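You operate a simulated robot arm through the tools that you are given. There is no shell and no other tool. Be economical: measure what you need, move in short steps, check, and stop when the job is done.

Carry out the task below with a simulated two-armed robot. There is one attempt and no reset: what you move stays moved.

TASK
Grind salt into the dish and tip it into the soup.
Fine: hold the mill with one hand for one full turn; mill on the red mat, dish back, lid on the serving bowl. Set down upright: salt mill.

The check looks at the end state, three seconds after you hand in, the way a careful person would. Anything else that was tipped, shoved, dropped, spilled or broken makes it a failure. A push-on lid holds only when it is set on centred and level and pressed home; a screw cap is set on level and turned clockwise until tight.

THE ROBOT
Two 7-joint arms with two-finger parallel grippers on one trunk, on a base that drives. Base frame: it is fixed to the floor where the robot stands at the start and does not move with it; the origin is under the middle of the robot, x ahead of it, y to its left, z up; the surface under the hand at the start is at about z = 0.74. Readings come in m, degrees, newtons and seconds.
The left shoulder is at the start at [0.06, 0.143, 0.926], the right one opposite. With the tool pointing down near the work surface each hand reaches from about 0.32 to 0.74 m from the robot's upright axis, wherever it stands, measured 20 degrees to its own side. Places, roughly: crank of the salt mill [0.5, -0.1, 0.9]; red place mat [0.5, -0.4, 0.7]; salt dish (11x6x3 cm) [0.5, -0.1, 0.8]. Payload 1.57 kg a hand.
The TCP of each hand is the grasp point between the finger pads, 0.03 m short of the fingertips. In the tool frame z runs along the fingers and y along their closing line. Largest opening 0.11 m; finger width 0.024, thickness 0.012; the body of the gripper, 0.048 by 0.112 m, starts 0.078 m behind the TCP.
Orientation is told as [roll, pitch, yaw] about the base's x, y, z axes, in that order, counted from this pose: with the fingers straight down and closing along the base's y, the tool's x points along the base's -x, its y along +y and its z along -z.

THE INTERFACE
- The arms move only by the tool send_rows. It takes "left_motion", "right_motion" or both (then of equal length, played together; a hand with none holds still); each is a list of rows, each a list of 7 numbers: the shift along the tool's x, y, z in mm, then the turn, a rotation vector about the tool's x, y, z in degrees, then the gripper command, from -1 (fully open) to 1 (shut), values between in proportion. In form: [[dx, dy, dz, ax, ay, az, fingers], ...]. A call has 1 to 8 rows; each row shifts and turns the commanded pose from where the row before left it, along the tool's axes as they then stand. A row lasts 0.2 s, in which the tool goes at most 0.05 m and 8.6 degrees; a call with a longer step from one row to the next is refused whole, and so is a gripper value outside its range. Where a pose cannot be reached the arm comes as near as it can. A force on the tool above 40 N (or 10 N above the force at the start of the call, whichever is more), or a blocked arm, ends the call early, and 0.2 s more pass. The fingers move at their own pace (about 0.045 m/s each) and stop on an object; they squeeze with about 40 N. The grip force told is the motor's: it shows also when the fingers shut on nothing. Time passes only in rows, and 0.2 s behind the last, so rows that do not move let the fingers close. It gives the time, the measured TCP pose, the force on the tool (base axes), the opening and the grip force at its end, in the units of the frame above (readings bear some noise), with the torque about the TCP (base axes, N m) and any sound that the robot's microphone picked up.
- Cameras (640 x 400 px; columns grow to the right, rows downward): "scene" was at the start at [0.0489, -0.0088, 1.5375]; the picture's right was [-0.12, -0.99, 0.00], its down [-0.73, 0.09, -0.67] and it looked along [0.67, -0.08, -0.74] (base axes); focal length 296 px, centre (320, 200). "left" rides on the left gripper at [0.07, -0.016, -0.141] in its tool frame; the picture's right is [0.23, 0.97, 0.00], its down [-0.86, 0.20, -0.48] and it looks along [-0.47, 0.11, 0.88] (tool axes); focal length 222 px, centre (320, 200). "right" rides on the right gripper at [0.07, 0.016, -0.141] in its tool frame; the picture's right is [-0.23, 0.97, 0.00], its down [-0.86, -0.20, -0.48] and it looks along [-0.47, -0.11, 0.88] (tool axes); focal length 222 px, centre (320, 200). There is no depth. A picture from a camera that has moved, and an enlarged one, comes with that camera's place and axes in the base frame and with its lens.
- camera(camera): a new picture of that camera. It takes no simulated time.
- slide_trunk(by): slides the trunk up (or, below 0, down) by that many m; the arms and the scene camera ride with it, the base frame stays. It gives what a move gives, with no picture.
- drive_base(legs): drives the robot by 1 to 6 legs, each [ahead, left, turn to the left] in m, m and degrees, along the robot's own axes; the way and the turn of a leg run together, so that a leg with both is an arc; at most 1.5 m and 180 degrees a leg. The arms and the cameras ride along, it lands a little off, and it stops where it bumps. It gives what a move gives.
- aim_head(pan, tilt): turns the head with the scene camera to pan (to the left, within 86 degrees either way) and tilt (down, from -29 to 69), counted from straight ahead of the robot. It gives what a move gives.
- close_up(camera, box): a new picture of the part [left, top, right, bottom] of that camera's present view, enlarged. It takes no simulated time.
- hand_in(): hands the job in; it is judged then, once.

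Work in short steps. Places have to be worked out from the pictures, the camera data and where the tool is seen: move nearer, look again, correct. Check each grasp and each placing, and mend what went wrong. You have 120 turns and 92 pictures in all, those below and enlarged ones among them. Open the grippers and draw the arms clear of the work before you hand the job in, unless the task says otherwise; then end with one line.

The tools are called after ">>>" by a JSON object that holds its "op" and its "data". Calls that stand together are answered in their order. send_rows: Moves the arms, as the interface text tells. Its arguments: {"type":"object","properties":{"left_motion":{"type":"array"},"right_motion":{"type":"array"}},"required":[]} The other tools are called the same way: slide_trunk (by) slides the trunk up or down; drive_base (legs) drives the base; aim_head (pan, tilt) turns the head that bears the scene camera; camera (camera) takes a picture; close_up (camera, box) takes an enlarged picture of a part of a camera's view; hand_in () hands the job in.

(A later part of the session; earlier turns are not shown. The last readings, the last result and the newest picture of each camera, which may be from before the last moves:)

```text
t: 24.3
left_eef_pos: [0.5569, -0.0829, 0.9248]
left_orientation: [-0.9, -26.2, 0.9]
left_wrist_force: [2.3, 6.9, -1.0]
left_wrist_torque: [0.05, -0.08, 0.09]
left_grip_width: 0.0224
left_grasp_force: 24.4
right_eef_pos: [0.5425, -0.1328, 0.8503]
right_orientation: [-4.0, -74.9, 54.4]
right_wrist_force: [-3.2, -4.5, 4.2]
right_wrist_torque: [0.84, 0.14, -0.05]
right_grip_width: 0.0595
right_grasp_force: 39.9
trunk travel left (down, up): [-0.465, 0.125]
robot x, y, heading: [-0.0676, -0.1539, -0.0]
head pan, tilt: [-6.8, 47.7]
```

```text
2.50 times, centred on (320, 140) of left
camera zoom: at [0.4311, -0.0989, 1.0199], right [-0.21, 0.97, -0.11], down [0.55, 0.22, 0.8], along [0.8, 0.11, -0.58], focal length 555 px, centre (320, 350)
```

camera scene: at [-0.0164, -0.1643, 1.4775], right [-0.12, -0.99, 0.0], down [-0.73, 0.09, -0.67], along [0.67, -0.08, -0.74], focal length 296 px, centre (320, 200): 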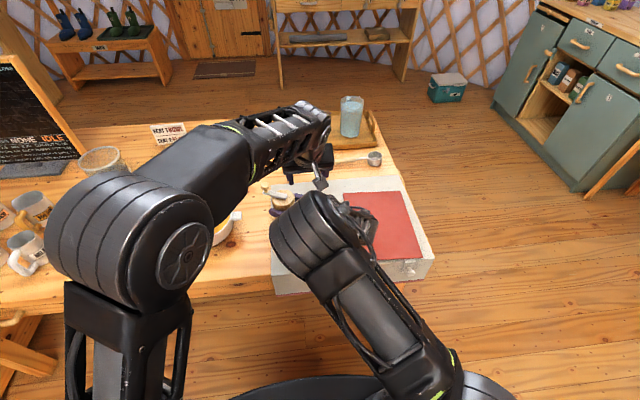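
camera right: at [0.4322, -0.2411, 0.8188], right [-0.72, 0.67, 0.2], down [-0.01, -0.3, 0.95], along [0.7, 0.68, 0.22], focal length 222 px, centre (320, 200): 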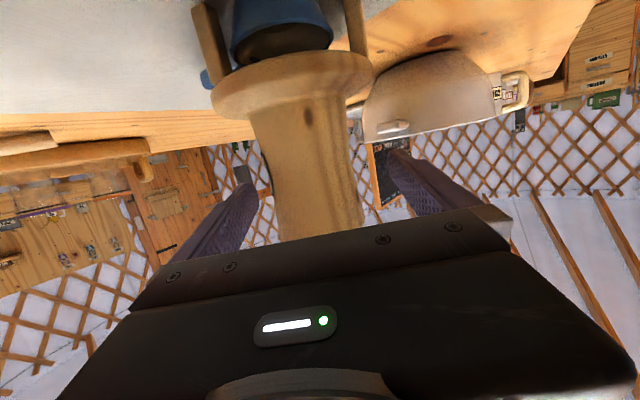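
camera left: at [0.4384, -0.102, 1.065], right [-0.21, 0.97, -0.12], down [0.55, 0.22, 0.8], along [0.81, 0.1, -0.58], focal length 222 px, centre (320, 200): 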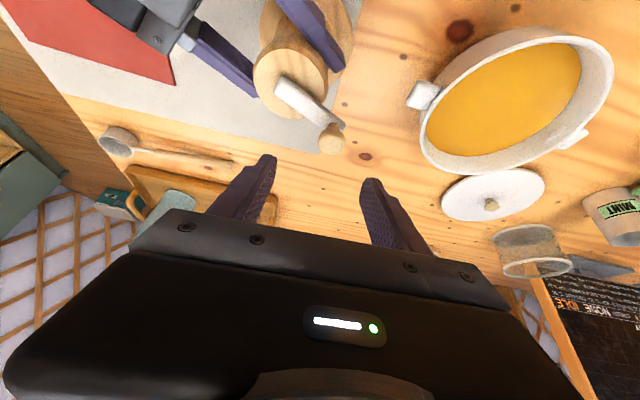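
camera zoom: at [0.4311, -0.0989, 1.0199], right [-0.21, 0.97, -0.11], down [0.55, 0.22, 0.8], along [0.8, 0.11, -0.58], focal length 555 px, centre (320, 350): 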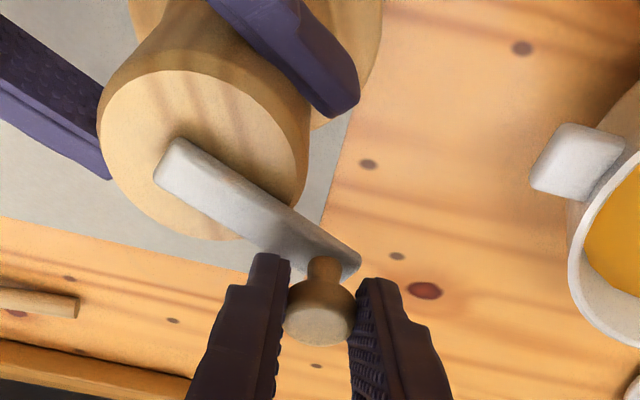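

Knob gripped (22 mm). I start cranking clockwise in small arcs, watching forces; first 30°.

>>> {"op": "send_rows", "data": {"left_motion": [[-9.5, -8.2, 4.7, 0, 0, 0, 1], [-7.3, -10.7, 3.6, 0, 0, 0, 1]], "right_motion": [[0, 0, 0, 0, 0, 0, 1], [0, 0, 0, 0, 0, 0, 1]]}}

>>> {"op": "close_up", "data": {"camera": "left", "box": [200, 60, 440, 220]}}

```text
t: 24.9
left_eef_pos: [0.5775, -0.0987, 0.9252]
left_orientation: [-0.8, -26.4, 0.8]
left_wrist_force: [10.0, 20.7, 0.4]
left_wrist_torque: [0.24, -0.44, -0.28]
left_grip_width: 0.0222
left_grasp_force: 34.5
right_eef_pos: [0.5422, -0.1361, 0.8505]
right_orientation: [-4.3, -74.8, 54.3]
right_wrist_force: [-9.1, -21.7, 7.7]
right_wrist_torque: [1.34, 0.12, -0.06]
right_grip_width: 0.0597
right_grasp_force: 39.8
trunk travel left (down, up): [-0.465, 0.125]
robot x, y, heading: [-0.0662, -0.1572, 0.1]
head pan, tilt: [-6.8, 47.7]
```

```text
2.50 times, centred on (320, 140) of left
camera zoom: at [0.4517, -0.1153, 1.0201], right [-0.21, 0.97, -0.11], down [0.55, 0.22, 0.81], along [0.81, 0.11, -0.58], focal length 555 px, centre (320, 350)
```

zoom: 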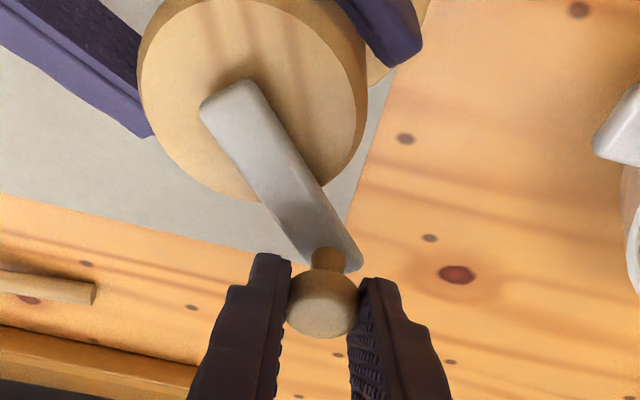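

Crank turns; the forces show my circle is slightly too far inside, so I add an outward correction and go on.

>>> {"op": "send_rows", "data": {"left_motion": [[-5.8, -10, 2.9, 0, 0, 0, 1], [-2.2, -12.3, 1.1, 0, 0, 0, 1], [1.3, -13.3, -0.6, 0, 0, 0, 1]], "right_motion": [[0, 0, 0, 0, 0, 0, 1], [0, 0, 0, 0, 0, 0, 1], [0, 0, 0, 0, 0, 0, 1]]}}

```text
t: 25.7
left_eef_pos: [0.5837, -0.1393, 0.9247]
left_orientation: [-1.1, -26.1, 0.8]
left_wrist_force: [1.2, 4.6, 0.5]
left_wrist_torque: [-0.01, -0.03, -0.19]
left_grip_width: 0.0222
left_grasp_force: 34.9
right_eef_pos: [0.5424, -0.1315, 0.8494]
right_orientation: [-4.4, -74.9, 54.9]
right_wrist_force: [-3.3, -5.9, 2.7]
right_wrist_torque: [0.3, 0.46, 0.07]
right_grip_width: 0.0596
right_grasp_force: 40.0
trunk travel left (down, up): [-0.465, 0.125]
robot x, y, heading: [-0.0656, -0.1524, 0.0]
head pan, tilt: [-6.8, 47.7]
```

Forces are low and the circle fits. Next 45°, then look at clearance to the right gripper.

>>> {"op": "send_rows", "data": {"left_motion": [[4.0, -12.6, -2.0, 0, 0, 0, 1], [6.8, -11.1, -3.4, 0, 0, 0, 1], [9.1, -8.7, -4.5, 0, 0, 0, 1]], "right_motion": [[0, 0, 0, 0, 0, 0, 1], [0, 0, 0, 0, 0, 0, 1], [0, 0, 0, 0, 0, 0, 1]]}}

>>> {"op": "camera", "data": {"camera": "left"}}

>>> {"op": "camera", "data": {"camera": "right"}}

```text
t: 26.5
left_eef_pos: [0.5625, -0.1685, 0.9248]
left_orientation: [-0.9, -26.2, 0.8]
left_wrist_force: [5.7, 10.2, -3.6]
left_wrist_torque: [0.13, 0.1, -0.33]
left_grip_width: 0.022
left_grasp_force: 35.0
right_eef_pos: [0.5436, -0.1342, 0.8515]
right_orientation: [-4.3, -75.0, 54.8]
right_wrist_force: [-5.9, -8.3, 7.2]
right_wrist_torque: [0.33, -0.44, 0.01]
right_grip_width: 0.0595
right_grasp_force: 40.0
trunk travel left (down, up): [-0.465, 0.125]
robot x, y, heading: [-0.064, -0.152, 0.2]
head pan, tilt: [-6.8, 47.7]
```

```text
53 pictures are left
camera left: at [0.4376, -0.1848, 1.0209], right [-0.21, 0.97, -0.11], down [0.56, 0.21, 0.8], along [0.8, 0.11, -0.59], focal length 222 px, centre (320, 200)
```

left: 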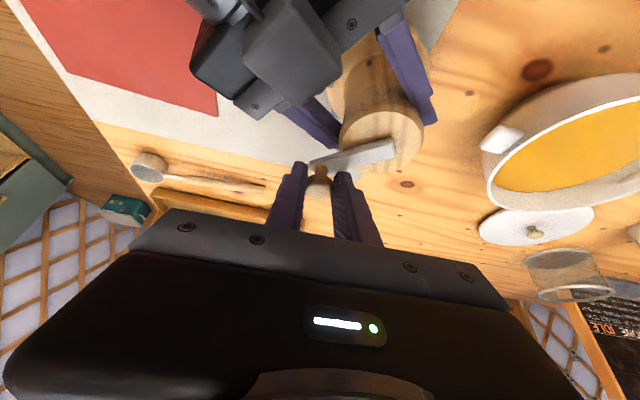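

```text
52 pictures are left
camera right: at [0.4325, -0.2413, 0.8188], right [-0.72, 0.67, 0.2], down [-0.01, -0.3, 0.95], along [0.7, 0.68, 0.22], focal length 222 px, centre (320, 200)
```

right: 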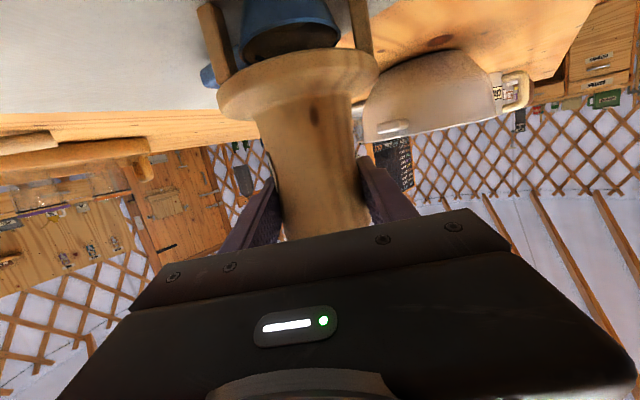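

The right gripper's block leaves little room for the tilted left hand, so here I first bring the left hand upright, pivoting about the knob.

>>> {"op": "send_rows", "data": {"left_motion": [[-3, 0, 0, 0, 8, 0, 1], [-3, 0, 0, 0, 8, 0, 1], [-3, 0, 0, 0, 8, 0, 1], [0, 0, 0, 0, 0, 0, 1]], "right_motion": [[0, 0, 0, 0, 0, 0, 1], [0, 0, 0, 0, 0, 0, 1], [0, 0, 0, 0, 0, 0, 1], [0, 0, 0, 0, 0, 0, 1]]}}

```text
t: 27.5
left_eef_pos: [0.5718, -0.1687, 0.9288]
left_orientation: [-0.8, -2.4, 0.3]
left_wrist_force: [-2.0, 12.7, 7.9]
left_wrist_torque: [0.23, -0.3, -0.25]
left_grip_width: 0.0221
left_grasp_force: 34.4
right_eef_pos: [0.5424, -0.1337, 0.8492]
right_orientation: [-4.4, -74.8, 54.5]
right_wrist_force: [5.3, -11.4, -0.5]
right_wrist_torque: [1.01, 0.49, 0.0]
right_grip_width: 0.0597
right_grasp_force: 40.2
trunk travel left (down, up): [-0.465, 0.125]
robot x, y, heading: [-0.0643, -0.157, 0.3]
head pan, tilt: [-6.8, 47.7]
```

Upright now. Continue cranking 60° while spinning the left hand so its fingers pass edge-on by the right gripper.

>>> {"op": "send_rows", "data": {"left_motion": [[12, -5.7, 0, 0, 0, -8, 1], [13.3, -0.6, 0, 0, 0, -8, 1], [12.5, 4.6, 0, 0, 0, -8, 1], [9.7, 9.1, 0, 0, 0, -8, 1]], "right_motion": [[0, 0, 0, 0, 0, 0, 1], [0, 0, 0, 0, 0, 0, 1], [0, 0, 0, 0, 0, 0, 1], [0, 0, 0, 0, 0, 0, 1]]}}

>>> {"op": "camera", "data": {"camera": "left"}}

```text
t: 28.5
left_eef_pos: [0.5204, -0.1814, 0.927]
left_orientation: [-2.5, -1.1, 32.1]
left_wrist_force: [0.3, -23.1, 12.3]
left_wrist_torque: [-0.36, 0.05, -0.54]
left_grip_width: 0.0213
left_grasp_force: 34.7
right_eef_pos: [0.54, -0.1286, 0.8491]
right_orientation: [-3.9, -75.0, 55.0]
right_wrist_force: [-1.4, 20.7, -2.9]
right_wrist_torque: [-0.85, 0.19, 0.15]
right_grip_width: 0.0596
right_grasp_force: 40.2
trunk travel left (down, up): [-0.465, 0.125]
robot x, y, heading: [-0.065, -0.1571, 0.2]
head pan, tilt: [-6.8, 47.7]
```

```text
51 pictures are left
camera left: at [0.4633, -0.2283, 1.0674], right [-0.71, 0.7, -0.05], down [0.6, 0.64, 0.49], along [0.37, 0.32, -0.87], focal length 222 px, centre (320, 200)
```

left: 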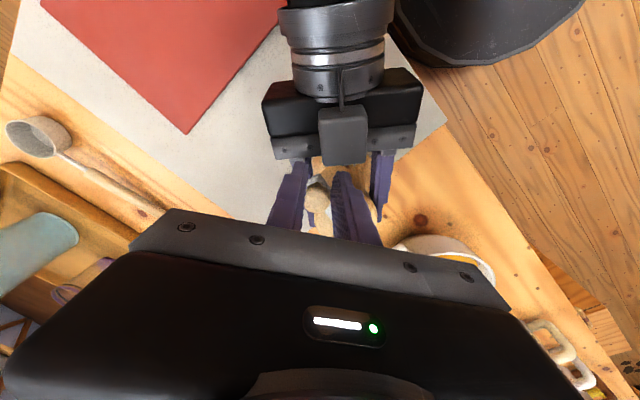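

Good clearance; a 4 mm outward correction in −y, and the next 45°.

>>> {"op": "send_rows", "data": {"left_motion": [[6.4, 10.5, 0, 0, 0, -8, 1], [1.1, 12.1, 0, 0, 0, -8, 1], [-5.1, 12.3, 0, 0, 0, 0, 1]], "right_motion": [[0, 0, 0, 0, 0, 0, 1], [0, 0, 0, 0, 0, 0, 1], [0, 0, 0, 0, 0, 0, 1]]}}

>>> {"op": "camera", "data": {"camera": "left"}}

```text
t: 29.0
left_eef_pos: [0.5117, -0.1764, 0.9276]
left_orientation: [-3.0, -0.9, 39.6]
left_wrist_force: [5.9, -1.3, 2.8]
left_wrist_torque: [0.06, -0.01, -0.24]
left_grip_width: 0.0126
left_grasp_force: 29.8
right_eef_pos: [0.5394, -0.125, 0.8521]
right_orientation: [-4.7, -75.2, 56.1]
right_wrist_force: [-7.0, 2.1, 1.5]
right_wrist_torque: [0.29, -0.56, 0.05]
right_grip_width: 0.0593
right_grasp_force: 40.0
trunk travel left (down, up): [-0.465, 0.125]
robot x, y, heading: [-0.0672, -0.1587, 0.1]
head pan, tilt: [-6.8, 47.7]
stopped in row 2 (left hand): the force on the tool passed its limit at 45 N (the readings are from after the stop); the commanded pose is now the measured one
```

```text
50 pictures are left
camera left: at [0.4614, -0.2292, 1.0685], right [-0.8, 0.6, -0.06], down [0.51, 0.71, 0.48], along [0.33, 0.35, -0.88], focal length 222 px, centre (320, 200)
```

left: 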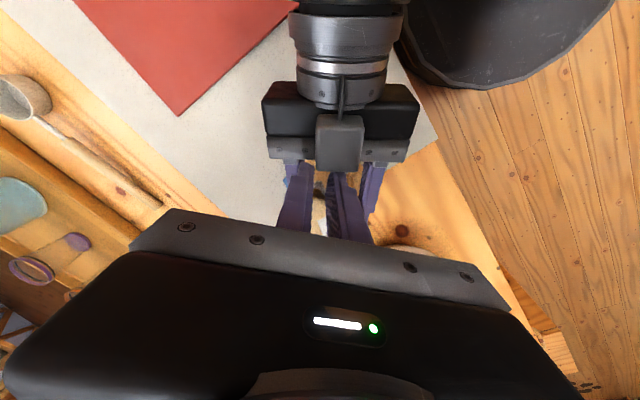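

The grip slipped to the edge of the ball. Closer look.

>>> {"op": "close_up", "data": {"camera": "left", "box": [260, 140, 420, 260]}}

>>> {"op": "camera", "data": {"camera": "right"}}

```text
3.33 times, centred on (340, 200) of left
camera zoom: at [0.4614, -0.2292, 1.0685], right [-0.8, 0.6, -0.06], down [0.51, 0.71, 0.48], along [0.33, 0.35, -0.88], focal length 740 px, centre (253, 200)
```

zoom: 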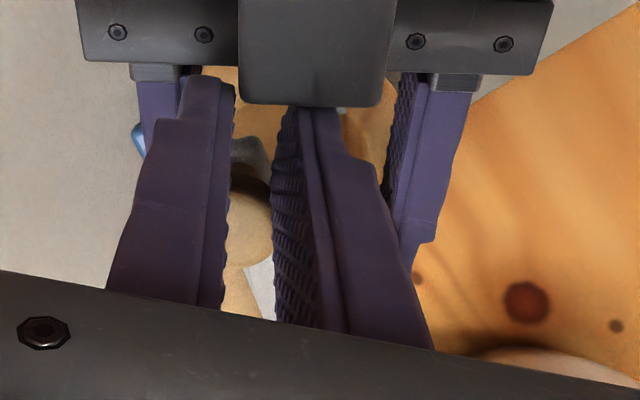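

```text
48 pictures are left
camera right: at [0.4317, -0.2352, 0.819], right [-0.73, 0.65, 0.2], down [-0.01, -0.3, 0.95], along [0.68, 0.69, 0.23], focal length 222 px, centre (320, 200)
```

right: 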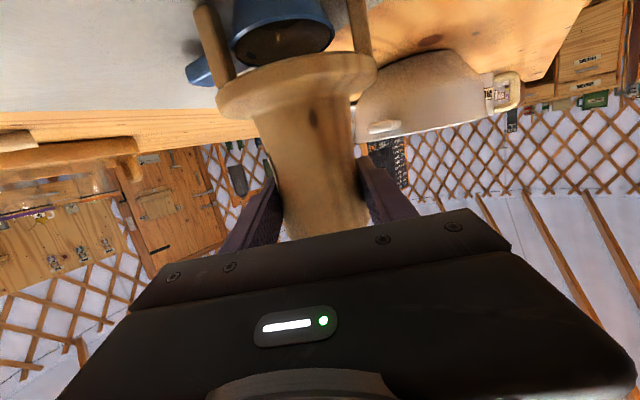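

The ball slid to the inner edge of the pads (pulled outside the circle). I open a little to relax and see.

>>> {"op": "send_rows", "data": {"left_motion": [[0, 0, 0, 0, 0, 0, 0.5], [0, 0, 0, 0, 0, 0, 0.3]], "right_motion": [[0, 0, 0, 0, 0, 0, 1], [0, 0, 0, 0, 0, 0, 1]]}}

>>> {"op": "close_up", "data": {"camera": "left", "box": [260, 120, 420, 260]}}

```text
t: 29.6
left_eef_pos: [0.5117, -0.1768, 0.9273]
left_orientation: [-2.9, -0.8, 39.8]
left_wrist_force: [-0.4, 0.2, 0.1]
left_wrist_torque: [-0.03, 0.04, -0.02]
left_grip_width: 0.0386
left_grasp_force: 0.0
right_eef_pos: [0.5403, -0.1254, 0.8504]
right_orientation: [-4.8, -75.2, 56.1]
right_wrist_force: [0.9, 1.9, 3.3]
right_wrist_torque: [0.37, -0.17, 0.08]
right_grip_width: 0.0595
right_grasp_force: 39.9
trunk travel left (down, up): [-0.465, 0.125]
robot x, y, heading: [-0.0678, -0.1573, 0.2]
head pan, tilt: [-6.8, 47.7]
```

```text
2.86 times, centred on (340, 190) of left
camera zoom: at [0.461, -0.2291, 1.0681], right [-0.8, 0.6, -0.05], down [0.51, 0.71, 0.48], along [0.33, 0.35, -0.88], focal length 635 px, centre (263, 229)
```

zoom: 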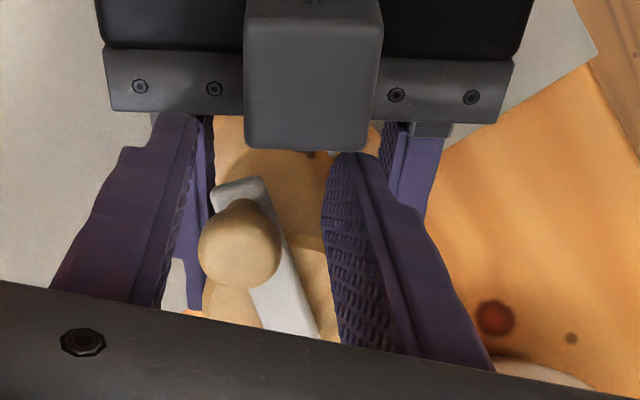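

The ball is at about (0.531, −0.164), crank near −103°. I recentre over it and re-grip.

>>> {"op": "send_rows", "data": {"left_motion": [[-11, -2, 0, 0, 0, 0, 0.3], [-11, -2, 0, 0, 0, 0, 0.3], [0, 0, 0, 0, 0, 0, 0.5], [0, 0, 0, 0, 0, 0, 1], [0, 0, 0, 0, 0, 0, 1]], "right_motion": [[0, 0, 0, 0, 0, 0, 1], [0, 0, 0, 0, 0, 0, 1], [0, 0, 0, 0, 0, 0, 1], [0, 0, 0, 0, 0, 0, 1], [0, 0, 0, 0, 0, 0, 1]]}}

>>> {"op": "close_up", "data": {"camera": "left", "box": [260, 120, 420, 260]}}

```text
t: 30.8
left_eef_pos: [0.5308, -0.1636, 0.9292]
left_orientation: [-2.9, -0.9, 39.8]
left_wrist_force: [1.7, 2.8, -0.7]
left_wrist_torque: [0.09, -0.05, -0.04]
left_grip_width: 0.0225
left_grasp_force: 27.5
right_eef_pos: [0.5402, -0.1262, 0.8519]
right_orientation: [-4.8, -75.2, 56.0]
right_wrist_force: [-1.8, -1.3, 6.5]
right_wrist_torque: [0.51, -0.35, 0.04]
right_grip_width: 0.0593
right_grasp_force: 40.2
trunk travel left (down, up): [-0.465, 0.125]
robot x, y, heading: [-0.0634, -0.1552, 0.2]
head pan, tilt: [-6.8, 47.7]
```

```text
2.86 times, centred on (340, 190) of left
camera zoom: at [0.4809, -0.2179, 1.0693], right [-0.8, 0.6, -0.05], down [0.51, 0.71, 0.48], along [0.33, 0.36, -0.88], focal length 635 px, centre (263, 229)
```

zoom: 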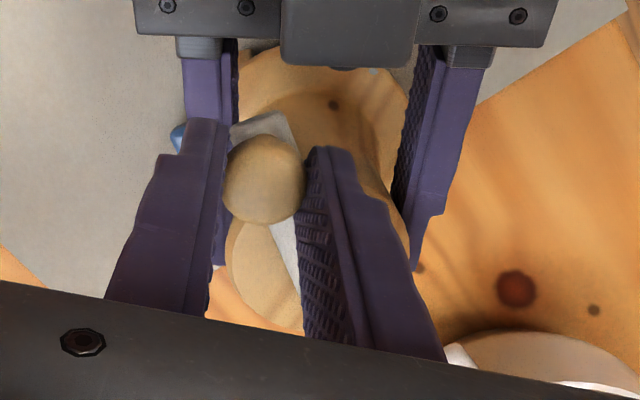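

Well centred grip. Continue 30°.

>>> {"op": "send_rows", "data": {"left_motion": [[6.2, 11.6, 0, 0, 0, 0, 1], [2.9, 12.9, 0, 0, 0, 0, 1]], "right_motion": [[0, 0, 0, 0, 0, 0, 1], [0, 0, 0, 0, 0, 0, 1]]}}

>>> {"op": "close_up", "data": {"camera": "left", "box": [260, 120, 420, 260]}}

```text
t: 31.4
left_eef_pos: [0.5071, -0.1544, 0.9291]
left_orientation: [-3.3, -0.7, 39.7]
left_wrist_force: [1.6, -12.5, 1.8]
left_wrist_torque: [-0.22, 0.06, -0.5]
left_grip_width: 0.022
left_grasp_force: 35.0
right_eef_pos: [0.5394, -0.1238, 0.8519]
right_orientation: [-4.6, -75.1, 56.3]
right_wrist_force: [-1.6, 12.9, 4.3]
right_wrist_torque: [-0.4, -0.58, 0.01]
right_grip_width: 0.0594
right_grasp_force: 39.6
trunk travel left (down, up): [-0.465, 0.125]
robot x, y, heading: [-0.0656, -0.1554, -0.0]
head pan, tilt: [-6.8, 47.7]
```

```text
2.86 times, centred on (340, 190) of left
camera zoom: at [0.4565, -0.2067, 1.0693], right [-0.79, 0.61, -0.06], down [0.51, 0.71, 0.48], along [0.33, 0.35, -0.88], focal length 635 px, centre (263, 229)
```

zoom: 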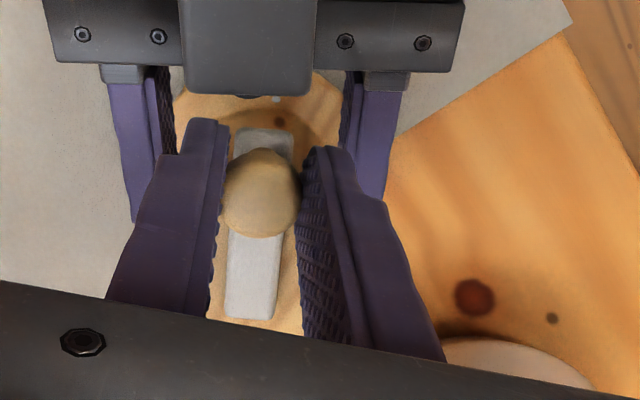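

Arm is clearly seen: axis ≈ (0.542, −0.118), crank at about −132°. Continue 45°.

>>> {"op": "send_rows", "data": {"left_motion": [[0.2, 13.2, 0, 0, 0, 0, 1], [-3.2, 12.8, 0, 0, 0, 8, 1], [-4.9, 12.3, 0, 0, 0, 8, 1]], "right_motion": [[0, 0, 0, 0, 0, 0, 1], [0, 0, 0, 0, 0, 0, 1], [0, 0, 0, 0, 0, 0, 1]]}}

>>> {"op": "close_up", "data": {"camera": "left", "box": [260, 120, 420, 260]}}

```text
t: 32.2
left_eef_pos: [0.4913, -0.1175, 0.9267]
left_orientation: [-2.7, -1.7, 23.7]
left_wrist_force: [2.6, -7.6, 11.8]
left_wrist_torque: [-0.12, -0.14, -0.42]
left_grip_width: 0.0221
left_grasp_force: 35.0
right_eef_pos: [0.5397, -0.1261, 0.8512]
right_orientation: [-4.9, -75.1, 56.2]
right_wrist_force: [-3.4, 12.3, 0.9]
right_wrist_torque: [0.41, -1.25, 0.23]
right_grip_width: 0.0592
right_grasp_force: 39.9
trunk travel left (down, up): [-0.465, 0.125]
robot x, y, heading: [-0.0652, -0.1531, 0.2]
head pan, tilt: [-6.8, 47.7]
```

```text
2.86 times, centred on (340, 190) of left
camera zoom: at [0.4265, -0.1558, 1.0657], right [-0.6, 0.8, -0.05], down [0.68, 0.54, 0.49], along [0.42, 0.26, -0.87], focal length 635 px, centre (263, 229)
```

zoom: 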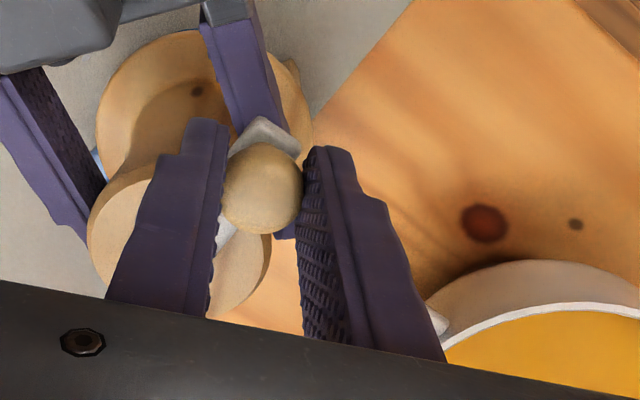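

Tracking well, now at −180°. Next 60°.

>>> {"op": "send_rows", "data": {"left_motion": [[-6.9, 11.3, 0, 0, 0, 8, 1], [-8.2, 10.3, 0, 0, 0, 8, 1], [-9.4, 9.3, 0, 0, 0, 8, 1], [-10.5, 8, 0, 0, 0, 0, 1]], "right_motion": [[0, 0, 0, 0, 0, 0, 1], [0, 0, 0, 0, 0, 0, 1], [0, 0, 0, 0, 0, 0, 1], [0, 0, 0, 0, 0, 0, 1]]}}

>>> {"op": "close_up", "data": {"camera": "left", "box": [220, 100, 420, 260]}}

```text
t: 33.2
left_eef_pos: [0.5177, -0.075, 0.9231]
left_orientation: [-1.8, -2.2, -0.4]
left_wrist_force: [-3.2, -10.9, -1.9]
left_wrist_torque: [-0.06, -0.01, -0.38]
left_grip_width: 0.0222
left_grasp_force: 35.2
right_eef_pos: [0.5416, -0.1256, 0.8506]
right_orientation: [-4.9, -75.3, 56.1]
right_wrist_force: [3.8, 10.0, 3.7]
right_wrist_torque: [-0.53, 0.23, -0.04]
right_grip_width: 0.0594
right_grasp_force: 40.1
trunk travel left (down, up): [-0.465, 0.125]
robot x, y, heading: [-0.0671, -0.1561, 0.2]
head pan, tilt: [-6.8, 47.7]
```

```text
2.50 times, centred on (320, 180) of left
camera zoom: at [0.4411, -0.0869, 1.0615], right [-0.22, 0.98, -0.04], down [0.84, 0.21, 0.51], along [0.5, 0.08, -0.86], focal length 555 px, centre (320, 250)
```

zoom: 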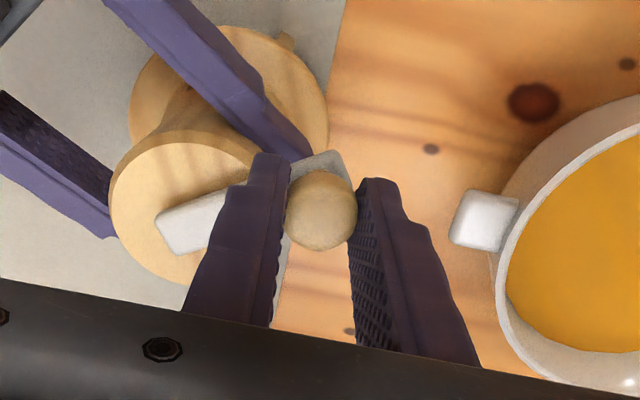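

At −240°. Continue 90° to close the full turn with a little extra.

>>> {"op": "send_rows", "data": {"left_motion": [[-12.2, 5, -1, 0, 0, 0, 1], [-13.1, 1.7, -1, 0, 0, 0, 1], [-13.1, -1.7, 0, 0, 0, 0, 1]], "right_motion": [[0, 0, 0, 0, 0, 0, 1], [0, 0, 0, 0, 0, 0, 1], [0, 0, 0, 0, 0, 0, 1]]}}

>>> {"op": "send_rows", "data": {"left_motion": [[-12.2, -5, 0, 0, 0, 0, 1], [-10.5, -8, 0, 0, 0, 0, 1], [-8, -10.5, 0, 0, 0, 0, 1], [0, 0, 0, 0, 0, 0, 1]], "right_motion": [[0, 0, 0, 0, 0, 0, 1], [0, 0, 0, 0, 0, 0, 1], [0, 0, 0, 0, 0, 0, 1], [0, 0, 0, 0, 0, 0, 1]]}}

>>> {"op": "close_up", "data": {"camera": "left", "box": [220, 100, 420, 260]}}

```text
t: 34.0
left_eef_pos: [0.5552, -0.0669, 0.9283]
left_orientation: [-1.6, -2.4, -0.2]
left_wrist_force: [-4.2, -3.4, -17.4]
left_wrist_torque: [-0.07, 0.12, -0.16]
left_grip_width: 0.0221
left_grasp_force: 34.9
right_eef_pos: [0.541, -0.127, 0.8512]
right_orientation: [-4.9, -75.4, 56.2]
right_wrist_force: [3.3, 2.7, 17.9]
right_wrist_torque: [0.93, -0.03, -0.07]
right_grip_width: 0.0593
right_grasp_force: 39.9
trunk travel left (down, up): [-0.465, 0.125]
robot x, y, heading: [-0.0616, -0.1574, -0.0]
head pan, tilt: [-6.8, 47.7]
```

```text
t: 35.0
left_eef_pos: [0.5875, -0.0905, 0.9322]
left_orientation: [-1.5, -3.0, -0.2]
left_wrist_force: [13.1, 21.1, 1.4]
left_wrist_torque: [0.39, -0.64, -0.48]
left_grip_width: 0.0217
left_grasp_force: 34.8
right_eef_pos: [0.54, -0.1289, 0.8488]
right_orientation: [-4.6, -74.8, 55.6]
right_wrist_force: [-12.5, -27.0, 9.0]
right_wrist_torque: [1.12, 0.11, 0.12]
right_grip_width: 0.0596
right_grasp_force: 39.7
trunk travel left (down, up): [-0.465, 0.125]
robot x, y, heading: [-0.0612, -0.1536, 0.0]
head pan, tilt: [-6.8, 47.7]
```

```text
2.50 times, centred on (320, 180) of left
camera zoom: at [0.5096, -0.1026, 1.0701], right [-0.22, 0.97, -0.04], down [0.83, 0.21, 0.52], along [0.51, 0.09, -0.86], focal length 555 px, centre (320, 250)
```

zoom: 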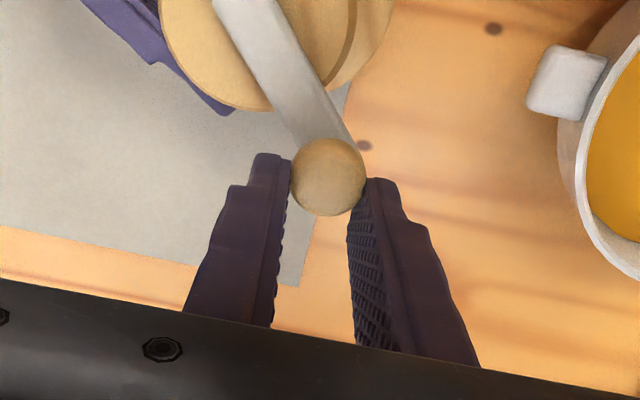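

Crank is at −315° from a start of +60°: a bit over one full turn while held. I release the knob and lift the left hand away.

>>> {"op": "send_rows", "data": {"left_motion": [[0, 0, 0, 0, 0, 0, 0.3], [0, 0, 0, 0, 0, 0, 0], [0, 0, -30, 0, 0, 0, 0], [0, 0, -40, 0, 0, 0, 0], [0, 30, -40, 0, 0, 0, 0], [0, 45, 0, 0, 0, 0, 0], [0, 45, 0, 0, 0, 0, 0]], "right_motion": [[0, 0, 0, 0, 0, 0, 1], [0, 0, 0, 0, 0, 0, 1], [0, 0, 0, 0, 0, 0, 1], [0, 0, 0, 0, 0, 0, 1], [0, 0, 0, 0, 0, 0, 1], [0, 0, 0, 0, 0, 0, 1], [0, 0, 0, 0, 0, 0, 1]]}}

>>> {"op": "camera", "data": {"camera": "left"}}

>>> {"op": "camera", "data": {"camera": "right"}}

```text
t: 36.6
left_eef_pos: [0.5839, 0.0011, 0.9474]
left_orientation: [-1.8, -2.6, -0.3]
left_wrist_force: [-0.2, 0.5, -1.0]
left_wrist_torque: [-0.03, -0.01, 0.02]
left_grip_width: 0.055
left_grasp_force: 0.1
left hand out of reach, approached as far as the arm can: row 3, 4, 5
right_eef_pos: [0.5409, -0.1259, 0.8517]
right_orientation: [-4.8, -75.1, 56.1]
right_wrist_force: [-0.4, -0.2, -2.1]
right_wrist_torque: [0.0, 0.02, -0.03]
right_grip_width: 0.0595
right_grasp_force: 39.8
trunk travel left (down, up): [-0.465, 0.125]
robot x, y, heading: [-0.0625, -0.1546, 0.2]
head pan, tilt: [-6.8, 47.7]
```

```text
41 pictures are left
camera left: at [0.5064, -0.0106, 1.0857], right [-0.22, 0.97, -0.04], down [0.84, 0.21, 0.51], along [0.5, 0.08, -0.86], focal length 222 px, centre (320, 200)
```

left: 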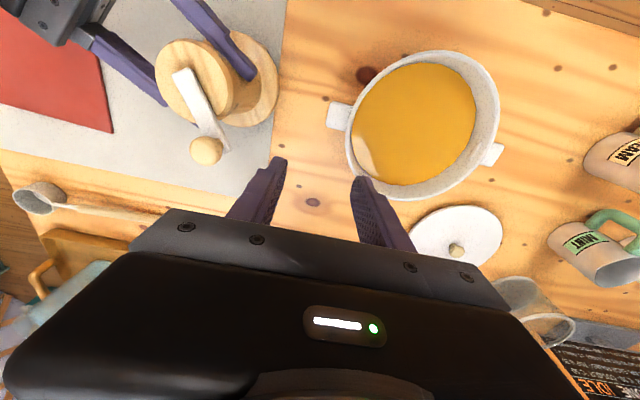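

```text
40 pictures are left
camera right: at [0.4321, -0.2358, 0.8187], right [-0.73, 0.66, 0.2], down [-0.01, -0.3, 0.95], along [0.69, 0.69, 0.23], focal length 222 px, centre (320, 200)
```

right: 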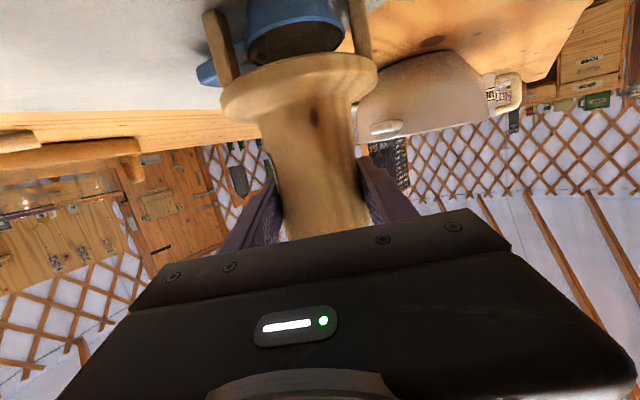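

Mill free to lift: trunk up 0.10 m, with the mill in the right hand, to uncover the dish.

>>> {"op": "slide_trunk", "data": {"by": 0.1}}

>>> {"op": "camera", "data": {"camera": "left"}}

>>> {"op": "camera", "data": {"camera": "right"}}

```text
t: 37.9
left_eef_pos: [0.5837, 0.0008, 1.0476]
left_orientation: [-1.8, -2.4, -0.2]
left_wrist_force: [-0.5, -0.6, 0.3]
left_wrist_torque: [0.0, -0.01, 0.02]
left_grip_width: 0.0551
left_grasp_force: 0.0
right_eef_pos: [0.54, -0.1262, 0.95]
right_orientation: [-4.7, -75.2, 55.9]
right_wrist_force: [-0.3, 0.4, -2.9]
right_wrist_torque: [-0.01, 0.04, 0.02]
right_grip_width: 0.0594
right_grasp_force: 39.8
trunk travel left (down, up): [-0.565, 0.025]
robot x, y, heading: [-0.063, -0.1543, -0.0]
head pan, tilt: [-6.8, 47.7]
```

```text
39 pictures are left
camera left: at [0.5067, -0.0109, 1.1855], right [-0.22, 0.97, -0.04], down [0.83, 0.21, 0.51], along [0.5, 0.08, -0.86], focal length 222 px, centre (320, 200)
```

left: 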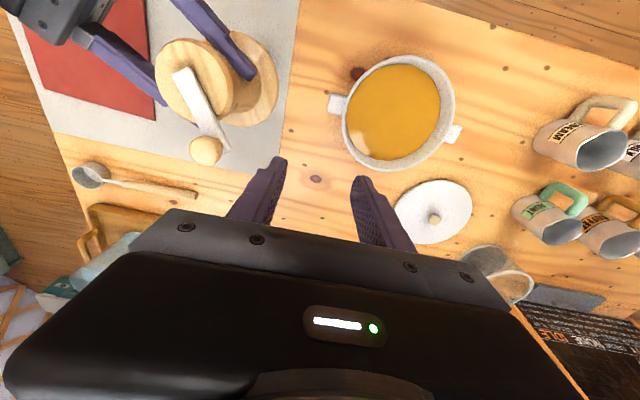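

```text
38 pictures are left
camera right: at [0.4323, -0.236, 0.9185], right [-0.73, 0.66, 0.2], down [-0.01, -0.3, 0.95], along [0.69, 0.69, 0.23], focal length 222 px, centre (320, 200)
```

right: 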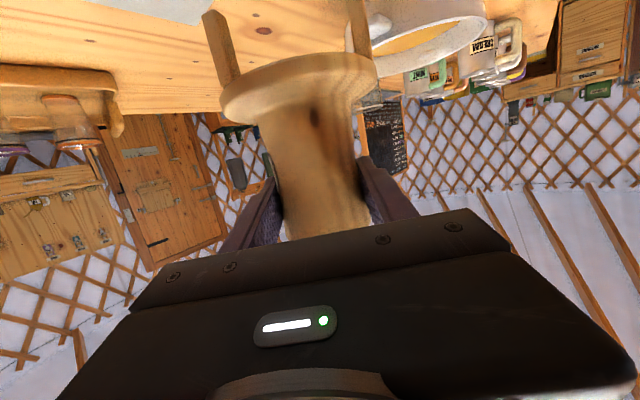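

Mill is up. Drive base (−0.03, −0.29) to carry it over the red mat.

>>> {"op": "drive_base", "data": {"legs": [[-0.03, -0.29, 0]]}}

>>> {"op": "camera", "data": {"camera": "left"}}

>>> {"op": "camera", "data": {"camera": "scene"}}

```text
t: 40.0
left_eef_pos: [0.5518, -0.2931, 1.0484]
left_orientation: [-1.6, -2.6, 0.0]
left_wrist_force: [-0.7, -0.1, 0.0]
left_wrist_torque: [0.0, 0.01, -0.04]
left_grip_width: 0.0549
left_grasp_force: 0.1
right_eef_pos: [0.5105, -0.4207, 0.9511]
right_orientation: [-4.7, -75.1, 56.2]
right_wrist_force: [-0.1, 0.1, -1.5]
right_wrist_torque: [-0.04, 0.02, 0.01]
right_grip_width: 0.0595
right_grasp_force: 40.2
trunk travel left (down, up): [-0.565, 0.025]
robot x, y, heading: [-0.0941, -0.4536, 0.1]
head pan, tilt: [-6.8, 47.7]
```

```text
37 pictures are left
camera left: at [0.4756, -0.3056, 1.1859], right [-0.23, 0.97, -0.04], down [0.83, 0.21, 0.51], along [0.5, 0.08, -0.86], focal length 222 px, centre (320, 200)
```

left: 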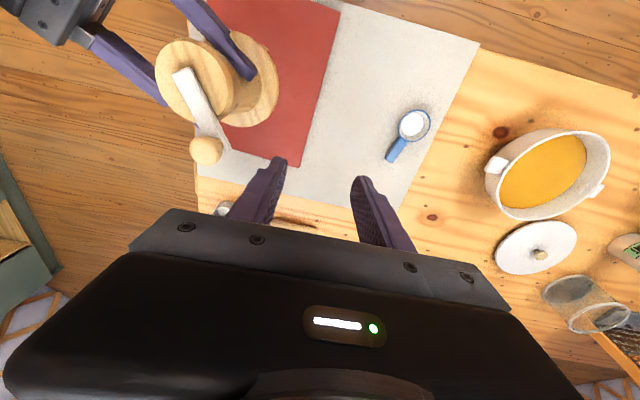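

```text
36 pictures are left
camera scene: at [-0.0457, -0.4618, 1.5775], right [-0.11, -0.99, 0.0], down [-0.73, 0.08, -0.67], along [0.67, -0.07, -0.74], focal length 296 px, centre (320, 200)
```

scene: 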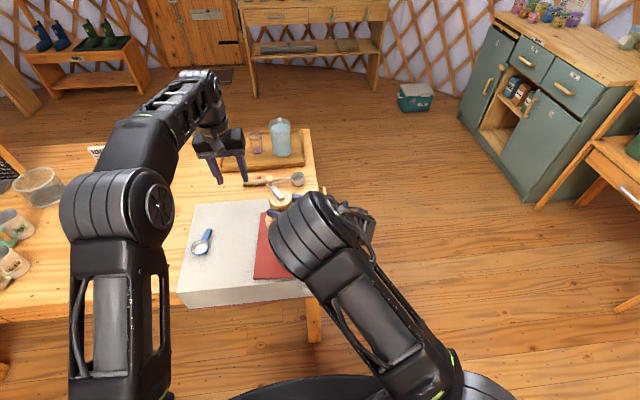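

Mill is over the mat centre; the dish with white salt is visible, handle pointing ahead. Lower the trunk.

>>> {"op": "slide_trunk", "data": {"by": -0.088}}

>>> {"op": "slide_trunk", "data": {"by": -0.005}}

>>> {"op": "close_up", "data": {"camera": "right", "box": [160, 0, 440, 200]}}

```text
t: 41.2
left_eef_pos: [0.5519, -0.2933, 0.9598]
left_orientation: [-1.8, -2.6, 0.2]
left_wrist_force: [0.2, 0.4, 0.3]
left_wrist_torque: [-0.04, -0.01, -0.02]
left_grip_width: 0.0551
left_grasp_force: 0.1
right_eef_pos: [0.5093, -0.4196, 0.8629]
right_orientation: [-4.8, -75.0, 56.3]
right_wrist_force: [0.1, 0.3, -1.9]
right_wrist_torque: [0.02, 0.02, 0.01]
right_grip_width: 0.0596
right_grasp_force: 40.1
trunk travel left (down, up): [-0.477, 0.113]
robot x, y, heading: [-0.096, -0.4506, 0.2]
head pan, tilt: [-6.8, 47.7]
```

```text
t: 41.7
left_eef_pos: [0.5516, -0.2923, 0.9553]
left_orientation: [-1.8, -2.4, 0.0]
left_wrist_force: [-0.3, 0.4, 0.6]
left_wrist_torque: [-0.02, 0.0, -0.02]
left_grip_width: 0.0549
left_grasp_force: 0.0
right_eef_pos: [0.5091, -0.419, 0.8596]
right_orientation: [-5.1, -75.5, 56.6]
right_wrist_force: [-0.8, -0.3, 10.3]
right_wrist_torque: [-0.07, 0.28, 0.01]
right_grip_width: 0.0593
right_grasp_force: 40.1
trunk travel left (down, up): [-0.472, 0.118]
robot x, y, heading: [-0.0921, -0.4539, 0.3]
head pan, tilt: [-6.8, 47.7]
```

```text
2.00 times, centred on (300, 100) of right
camera zoom: at [0.4026, -0.5298, 0.8273], right [-0.73, 0.65, 0.2], down [-0.01, -0.3, 0.95], along [0.68, 0.69, 0.23], focal length 444 px, centre (360, 400)
```

zoom: 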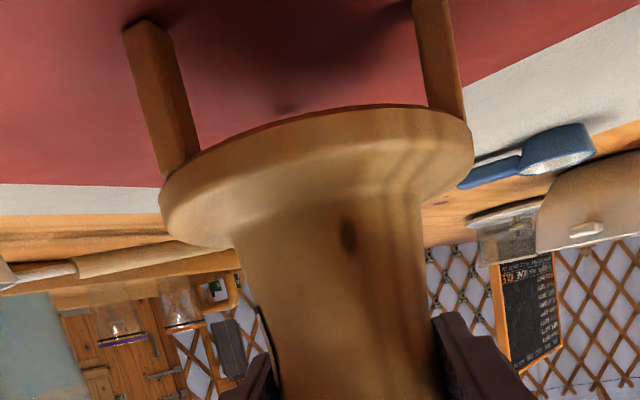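

Feet touch the mat (force +10 N). Release the mill and let it settle, then check.

>>> {"op": "send_rows", "data": {"right_motion": [[0, 0, 0, 0, 0, 0, 0], [0, 0, 0, 0, 0, 0, -0.5], [0, 0, 0, 0, 0, 0, -1], [0, 0, 0, 0, 0, 0, -1], [0, 0, 0, 0, 0, 0, -1], [0, 0, 0, 0, 0, 0, -1]]}}

>>> {"op": "camera", "data": {"camera": "left"}}

>>> {"op": "close_up", "data": {"camera": "right", "box": [160, 0, 440, 200]}}

```text
t: 43.1
left_eef_pos: [0.552, -0.2922, 0.9553]
left_orientation: [-1.8, -2.4, 0.1]
left_wrist_force: [-0.9, -0.1, -0.7]
left_wrist_torque: [-0.04, -0.03, 0.02]
left_grip_width: 0.0548
left_grasp_force: 0.1
right_eef_pos: [0.5104, -0.4189, 0.8578]
right_orientation: [-4.7, -75.1, 56.3]
right_wrist_force: [-0.1, -0.1, 0.3]
right_wrist_torque: [-0.01, 0.02, 0.01]
right_grip_width: 0.11
right_grasp_force: 0.1
trunk travel left (down, up): [-0.472, 0.118]
robot x, y, heading: [-0.0896, -0.4534, 0.2]
head pan, tilt: [-6.8, 47.7]
```

```text
34 pictures are left
camera left: at [0.4755, -0.3048, 1.0928], right [-0.23, 0.97, -0.04], down [0.83, 0.21, 0.51], along [0.5, 0.08, -0.86], focal length 222 px, centre (320, 200)
```

left: 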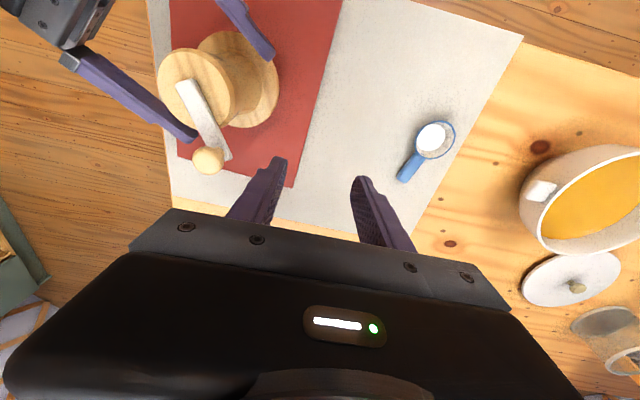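

```text
2.00 times, centred on (300, 100) of right
camera zoom: at [0.4023, -0.5301, 0.8258], right [-0.73, 0.65, 0.2], down [-0.01, -0.3, 0.95], along [0.68, 0.7, 0.23], focal length 444 px, centre (360, 400)
```

zoom: 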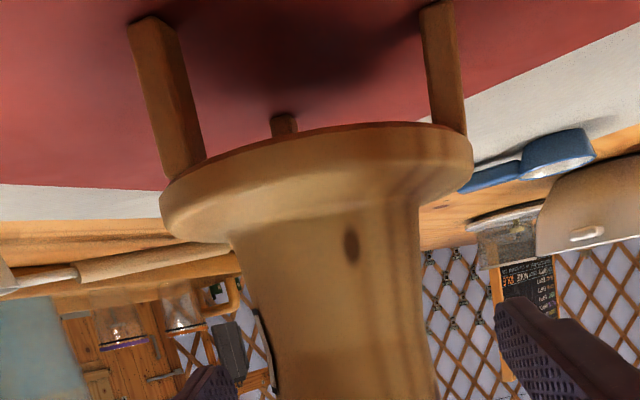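

Mill stands level on the mat, released. Raise the trunk so the open right hand clears the mill top.

>>> {"op": "slide_trunk", "data": {"by": 0.115}}

>>> {"op": "drive_base", "data": {"legs": [[-0.17, 0, 0]]}}

>>> {"op": "camera", "data": {"camera": "scene"}}

```text
t: 44.6
left_eef_pos: [0.5514, -0.293, 1.0704]
left_orientation: [-1.8, -2.5, 0.1]
left_wrist_force: [0.2, 0.6, -0.5]
left_wrist_torque: [-0.02, 0.01, 0.0]
left_grip_width: 0.0548
left_grasp_force: 0.0
right_eef_pos: [0.5101, -0.4202, 0.972]
right_orientation: [-4.7, -75.2, 56.1]
right_wrist_force: [-0.9, 0.3, 0.8]
right_wrist_torque: [-0.03, -0.01, 0.01]
right_grip_width: 0.11
right_grasp_force: 0.1
trunk travel left (down, up): [-0.587, 0.003]
robot x, y, heading: [-0.0924, -0.4546, 0.4]
head pan, tilt: [-6.8, 47.7]
```

```text
t: 46.0
left_eef_pos: [0.3861, -0.2953, 1.0705]
left_orientation: [-1.8, -2.4, 0.0]
left_wrist_force: [-0.8, -0.2, -0.1]
left_wrist_torque: [-0.02, -0.07, -0.04]
left_grip_width: 0.055
left_grasp_force: 0.0
right_eef_pos: [0.3436, -0.4222, 0.9734]
right_orientation: [-4.9, -75.1, 56.2]
right_wrist_force: [-0.1, -0.1, 0.3]
right_wrist_torque: [-0.03, 0.02, -0.02]
right_grip_width: 0.1099
right_grasp_force: 0.0
trunk travel left (down, up): [-0.587, 0.003]
robot x, y, heading: [-0.2561, -0.4537, 0.1]
head pan, tilt: [-6.8, 47.7]
```

```text
32 pictures are left
camera scene: at [-0.2129, -0.4617, 1.5996], right [-0.12, -0.99, 0.0], down [-0.73, 0.09, -0.67], along [0.67, -0.08, -0.74], focal length 296 px, centre (320, 200)
```

scene: 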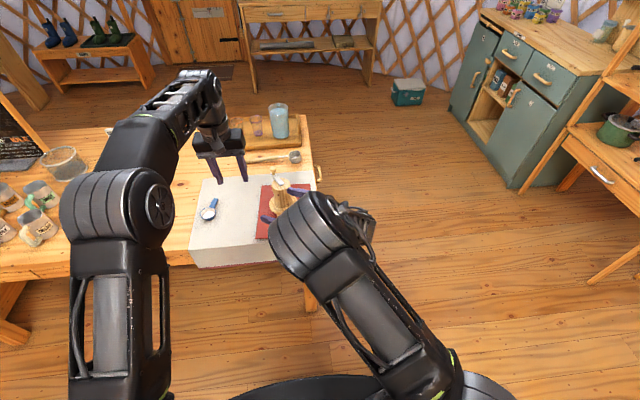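

Clear of the mill. Now swing the right hand back to its own side and point it down again, to free the workspace.

>>> {"op": "send_rows", "data": {"right_motion": [[0, -20, -10, 7.74, 0.1, 2.04, -1], [0, -20, -10, 7.74, 0.1, 2.04, -1], [0, -25, -5, 7.74, 0.1, 2.04, -1], [0, -30, 0, 7.74, 0.1, 2.04, -1], [0, -30, 0, 7.74, 0.1, 2.04, -1], [0, -30, 0, 7.74, 0.1, 2.04, -1], [0, -30, 0, 0, 8, 0, -1], [0, -20, 0, 0, 8, 0, -1]]}}

>>> {"op": "send_rows", "data": {"right_motion": [[0, 0, 0, 0, 8.5, 0, -1], [0, 0, 0, 0, 8.5, 0, -1], [0, 0, 0, 0, 8.5, 0, -1], [0, 0, 0, 0, 8.5, 0, -1], [0, 0, 0, 0, 8.5, 0, -1], [0, 0, 0, 0, 8.5, 0, -1], [0, 0, 0, 0, 8, 0, -1]]}}

>>> {"op": "camera", "data": {"camera": "scene"}}

```text
t: 47.8
left_eef_pos: [0.3875, -0.2958, 1.0707]
left_orientation: [-1.7, -2.5, -0.2]
left_wrist_force: [0.4, -0.2, 0.0]
left_wrist_torque: [0.0, 0.0, 0.0]
left_grip_width: 0.055
left_grasp_force: 0.0
right_eef_pos: [0.4048, -0.6193, 0.9847]
right_orientation: [-2.3, -59.4, 5.4]
right_wrist_force: [-0.5, 0.2, 0.6]
right_wrist_torque: [0.02, 0.01, 0.02]
right_grip_width: 0.1099
right_grasp_force: 0.0
trunk travel left (down, up): [-0.587, 0.003]
robot x, y, heading: [-0.2587, -0.4531, 0.3]
head pan, tilt: [-6.8, 47.7]
```

```text
t: 49.4
left_eef_pos: [0.3867, -0.2964, 1.0692]
left_orientation: [-1.7, -2.6, -0.1]
left_wrist_force: [-0.1, 0.4, 0.2]
left_wrist_torque: [0.01, -0.03, -0.01]
left_grip_width: 0.055
left_grasp_force: 0.1
right_eef_pos: [0.3604, -0.5658, 1.0145]
right_orientation: [-1.2, -3.6, 3.3]
right_wrist_force: [-0.4, -0.5, -0.3]
right_wrist_torque: [0.01, 0.0, 0.02]
right_grip_width: 0.11
right_grasp_force: 0.0
right hand out of reach, approached as far as the arm can: row 5, 6, 7
trunk travel left (down, up): [-0.587, 0.003]
robot x, y, heading: [-0.2627, -0.4506, 0.3]
head pan, tilt: [-6.8, 47.7]
```

```text
31 pictures are left
camera scene: at [-0.2113, -0.4625, 1.5995], right [-0.12, -0.99, 0.0], down [-0.73, 0.09, -0.67], along [0.67, -0.08, -0.74], focal length 296 px, centre (320, 200)
```

scene: 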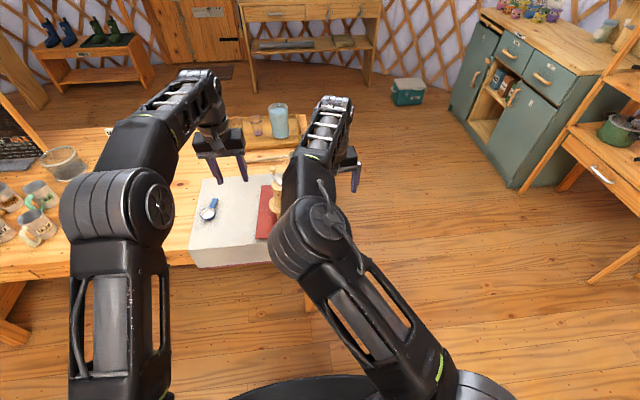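

Tuck the right hand back toward the robot's right side, then drive so the left arm faces the dish.

>>> {"op": "send_rows", "data": {"right_motion": [[35, -25, 0, 0, 0, 0, -1], [35, -25, 0, 0, 0, 0, -1], [35, -25, 0, 0, 0, 0, -1], [35, -25, 0, 0, 0, 0, -1], [35, -25, 0, 0, 0, 0, -1], [35, -25, 0, 0, 0, 0, -1]]}}

>>> {"op": "drive_base", "data": {"legs": [[0, 0.1, 0], [0.22, 0, 0]]}}

>>> {"op": "camera", "data": {"camera": "left"}}

>>> {"op": "camera", "data": {"camera": "scene"}}

```text
t: 50.8
left_eef_pos: [0.386, -0.2973, 1.0701]
left_orientation: [-1.7, -2.5, -0.2]
left_wrist_force: [-0.1, -0.2, -0.2]
left_wrist_torque: [0.01, 0.01, -0.04]
left_grip_width: 0.0548
left_grasp_force: 0.1
right_eef_pos: [0.1599, -0.7266, 1.0013]
right_orientation: [-1.1, -3.5, 3.6]
right_wrist_force: [-0.2, 0.4, 0.1]
right_wrist_torque: [0.0, 0.0, -0.02]
right_grip_width: 0.1098
right_grasp_force: 0.0
trunk travel left (down, up): [-0.587, 0.003]
robot x, y, heading: [-0.2594, -0.4552, 0.1]
head pan, tilt: [-6.8, 47.7]
```

```text
t: 53.2
left_eef_pos: [0.6055, -0.197, 1.0691]
left_orientation: [-1.9, -2.4, -0.3]
left_wrist_force: [0.3, 0.4, 0.5]
left_wrist_torque: [-0.04, 0.03, -0.02]
left_grip_width: 0.0548
left_grasp_force: 0.1
right_eef_pos: [0.3771, -0.6267, 1.0022]
right_orientation: [-1.0, -3.4, 3.4]
right_wrist_force: [0.4, -0.7, -1.4]
right_wrist_torque: [-0.03, 0.06, -0.01]
right_grip_width: 0.11
right_grasp_force: 0.1
trunk travel left (down, up): [-0.587, 0.003]
robot x, y, heading: [-0.0447, -0.3539, -0.1]
head pan, tilt: [-6.8, 47.7]
```

```text
30 pictures are left
camera left: at [0.529, -0.2088, 1.2072], right [-0.22, 0.97, -0.04], down [0.84, 0.21, 0.51], along [0.5, 0.08, -0.86], focal length 222 px, centre (320, 200)
```

left: 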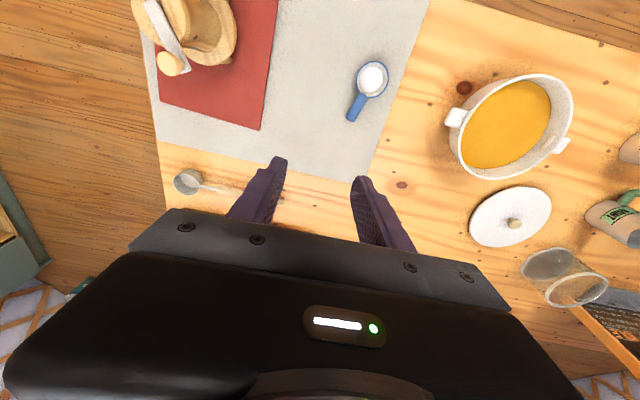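

```text
29 pictures are left
camera scene: at [0.0072, -0.3616, 1.5994], right [-0.12, -0.99, 0.0], down [-0.73, 0.09, -0.67], along [0.67, -0.08, -0.74], focal length 296 px, centre (320, 200)
```

scene: 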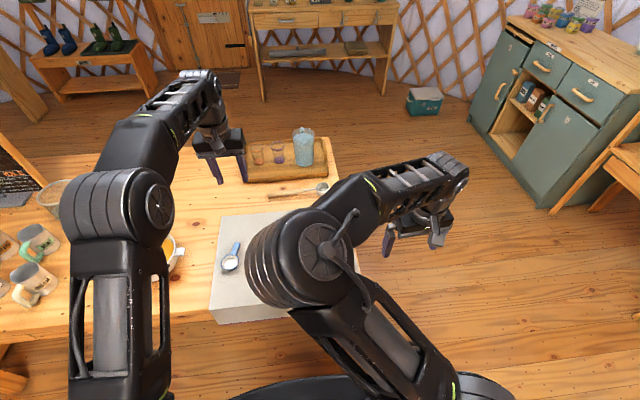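

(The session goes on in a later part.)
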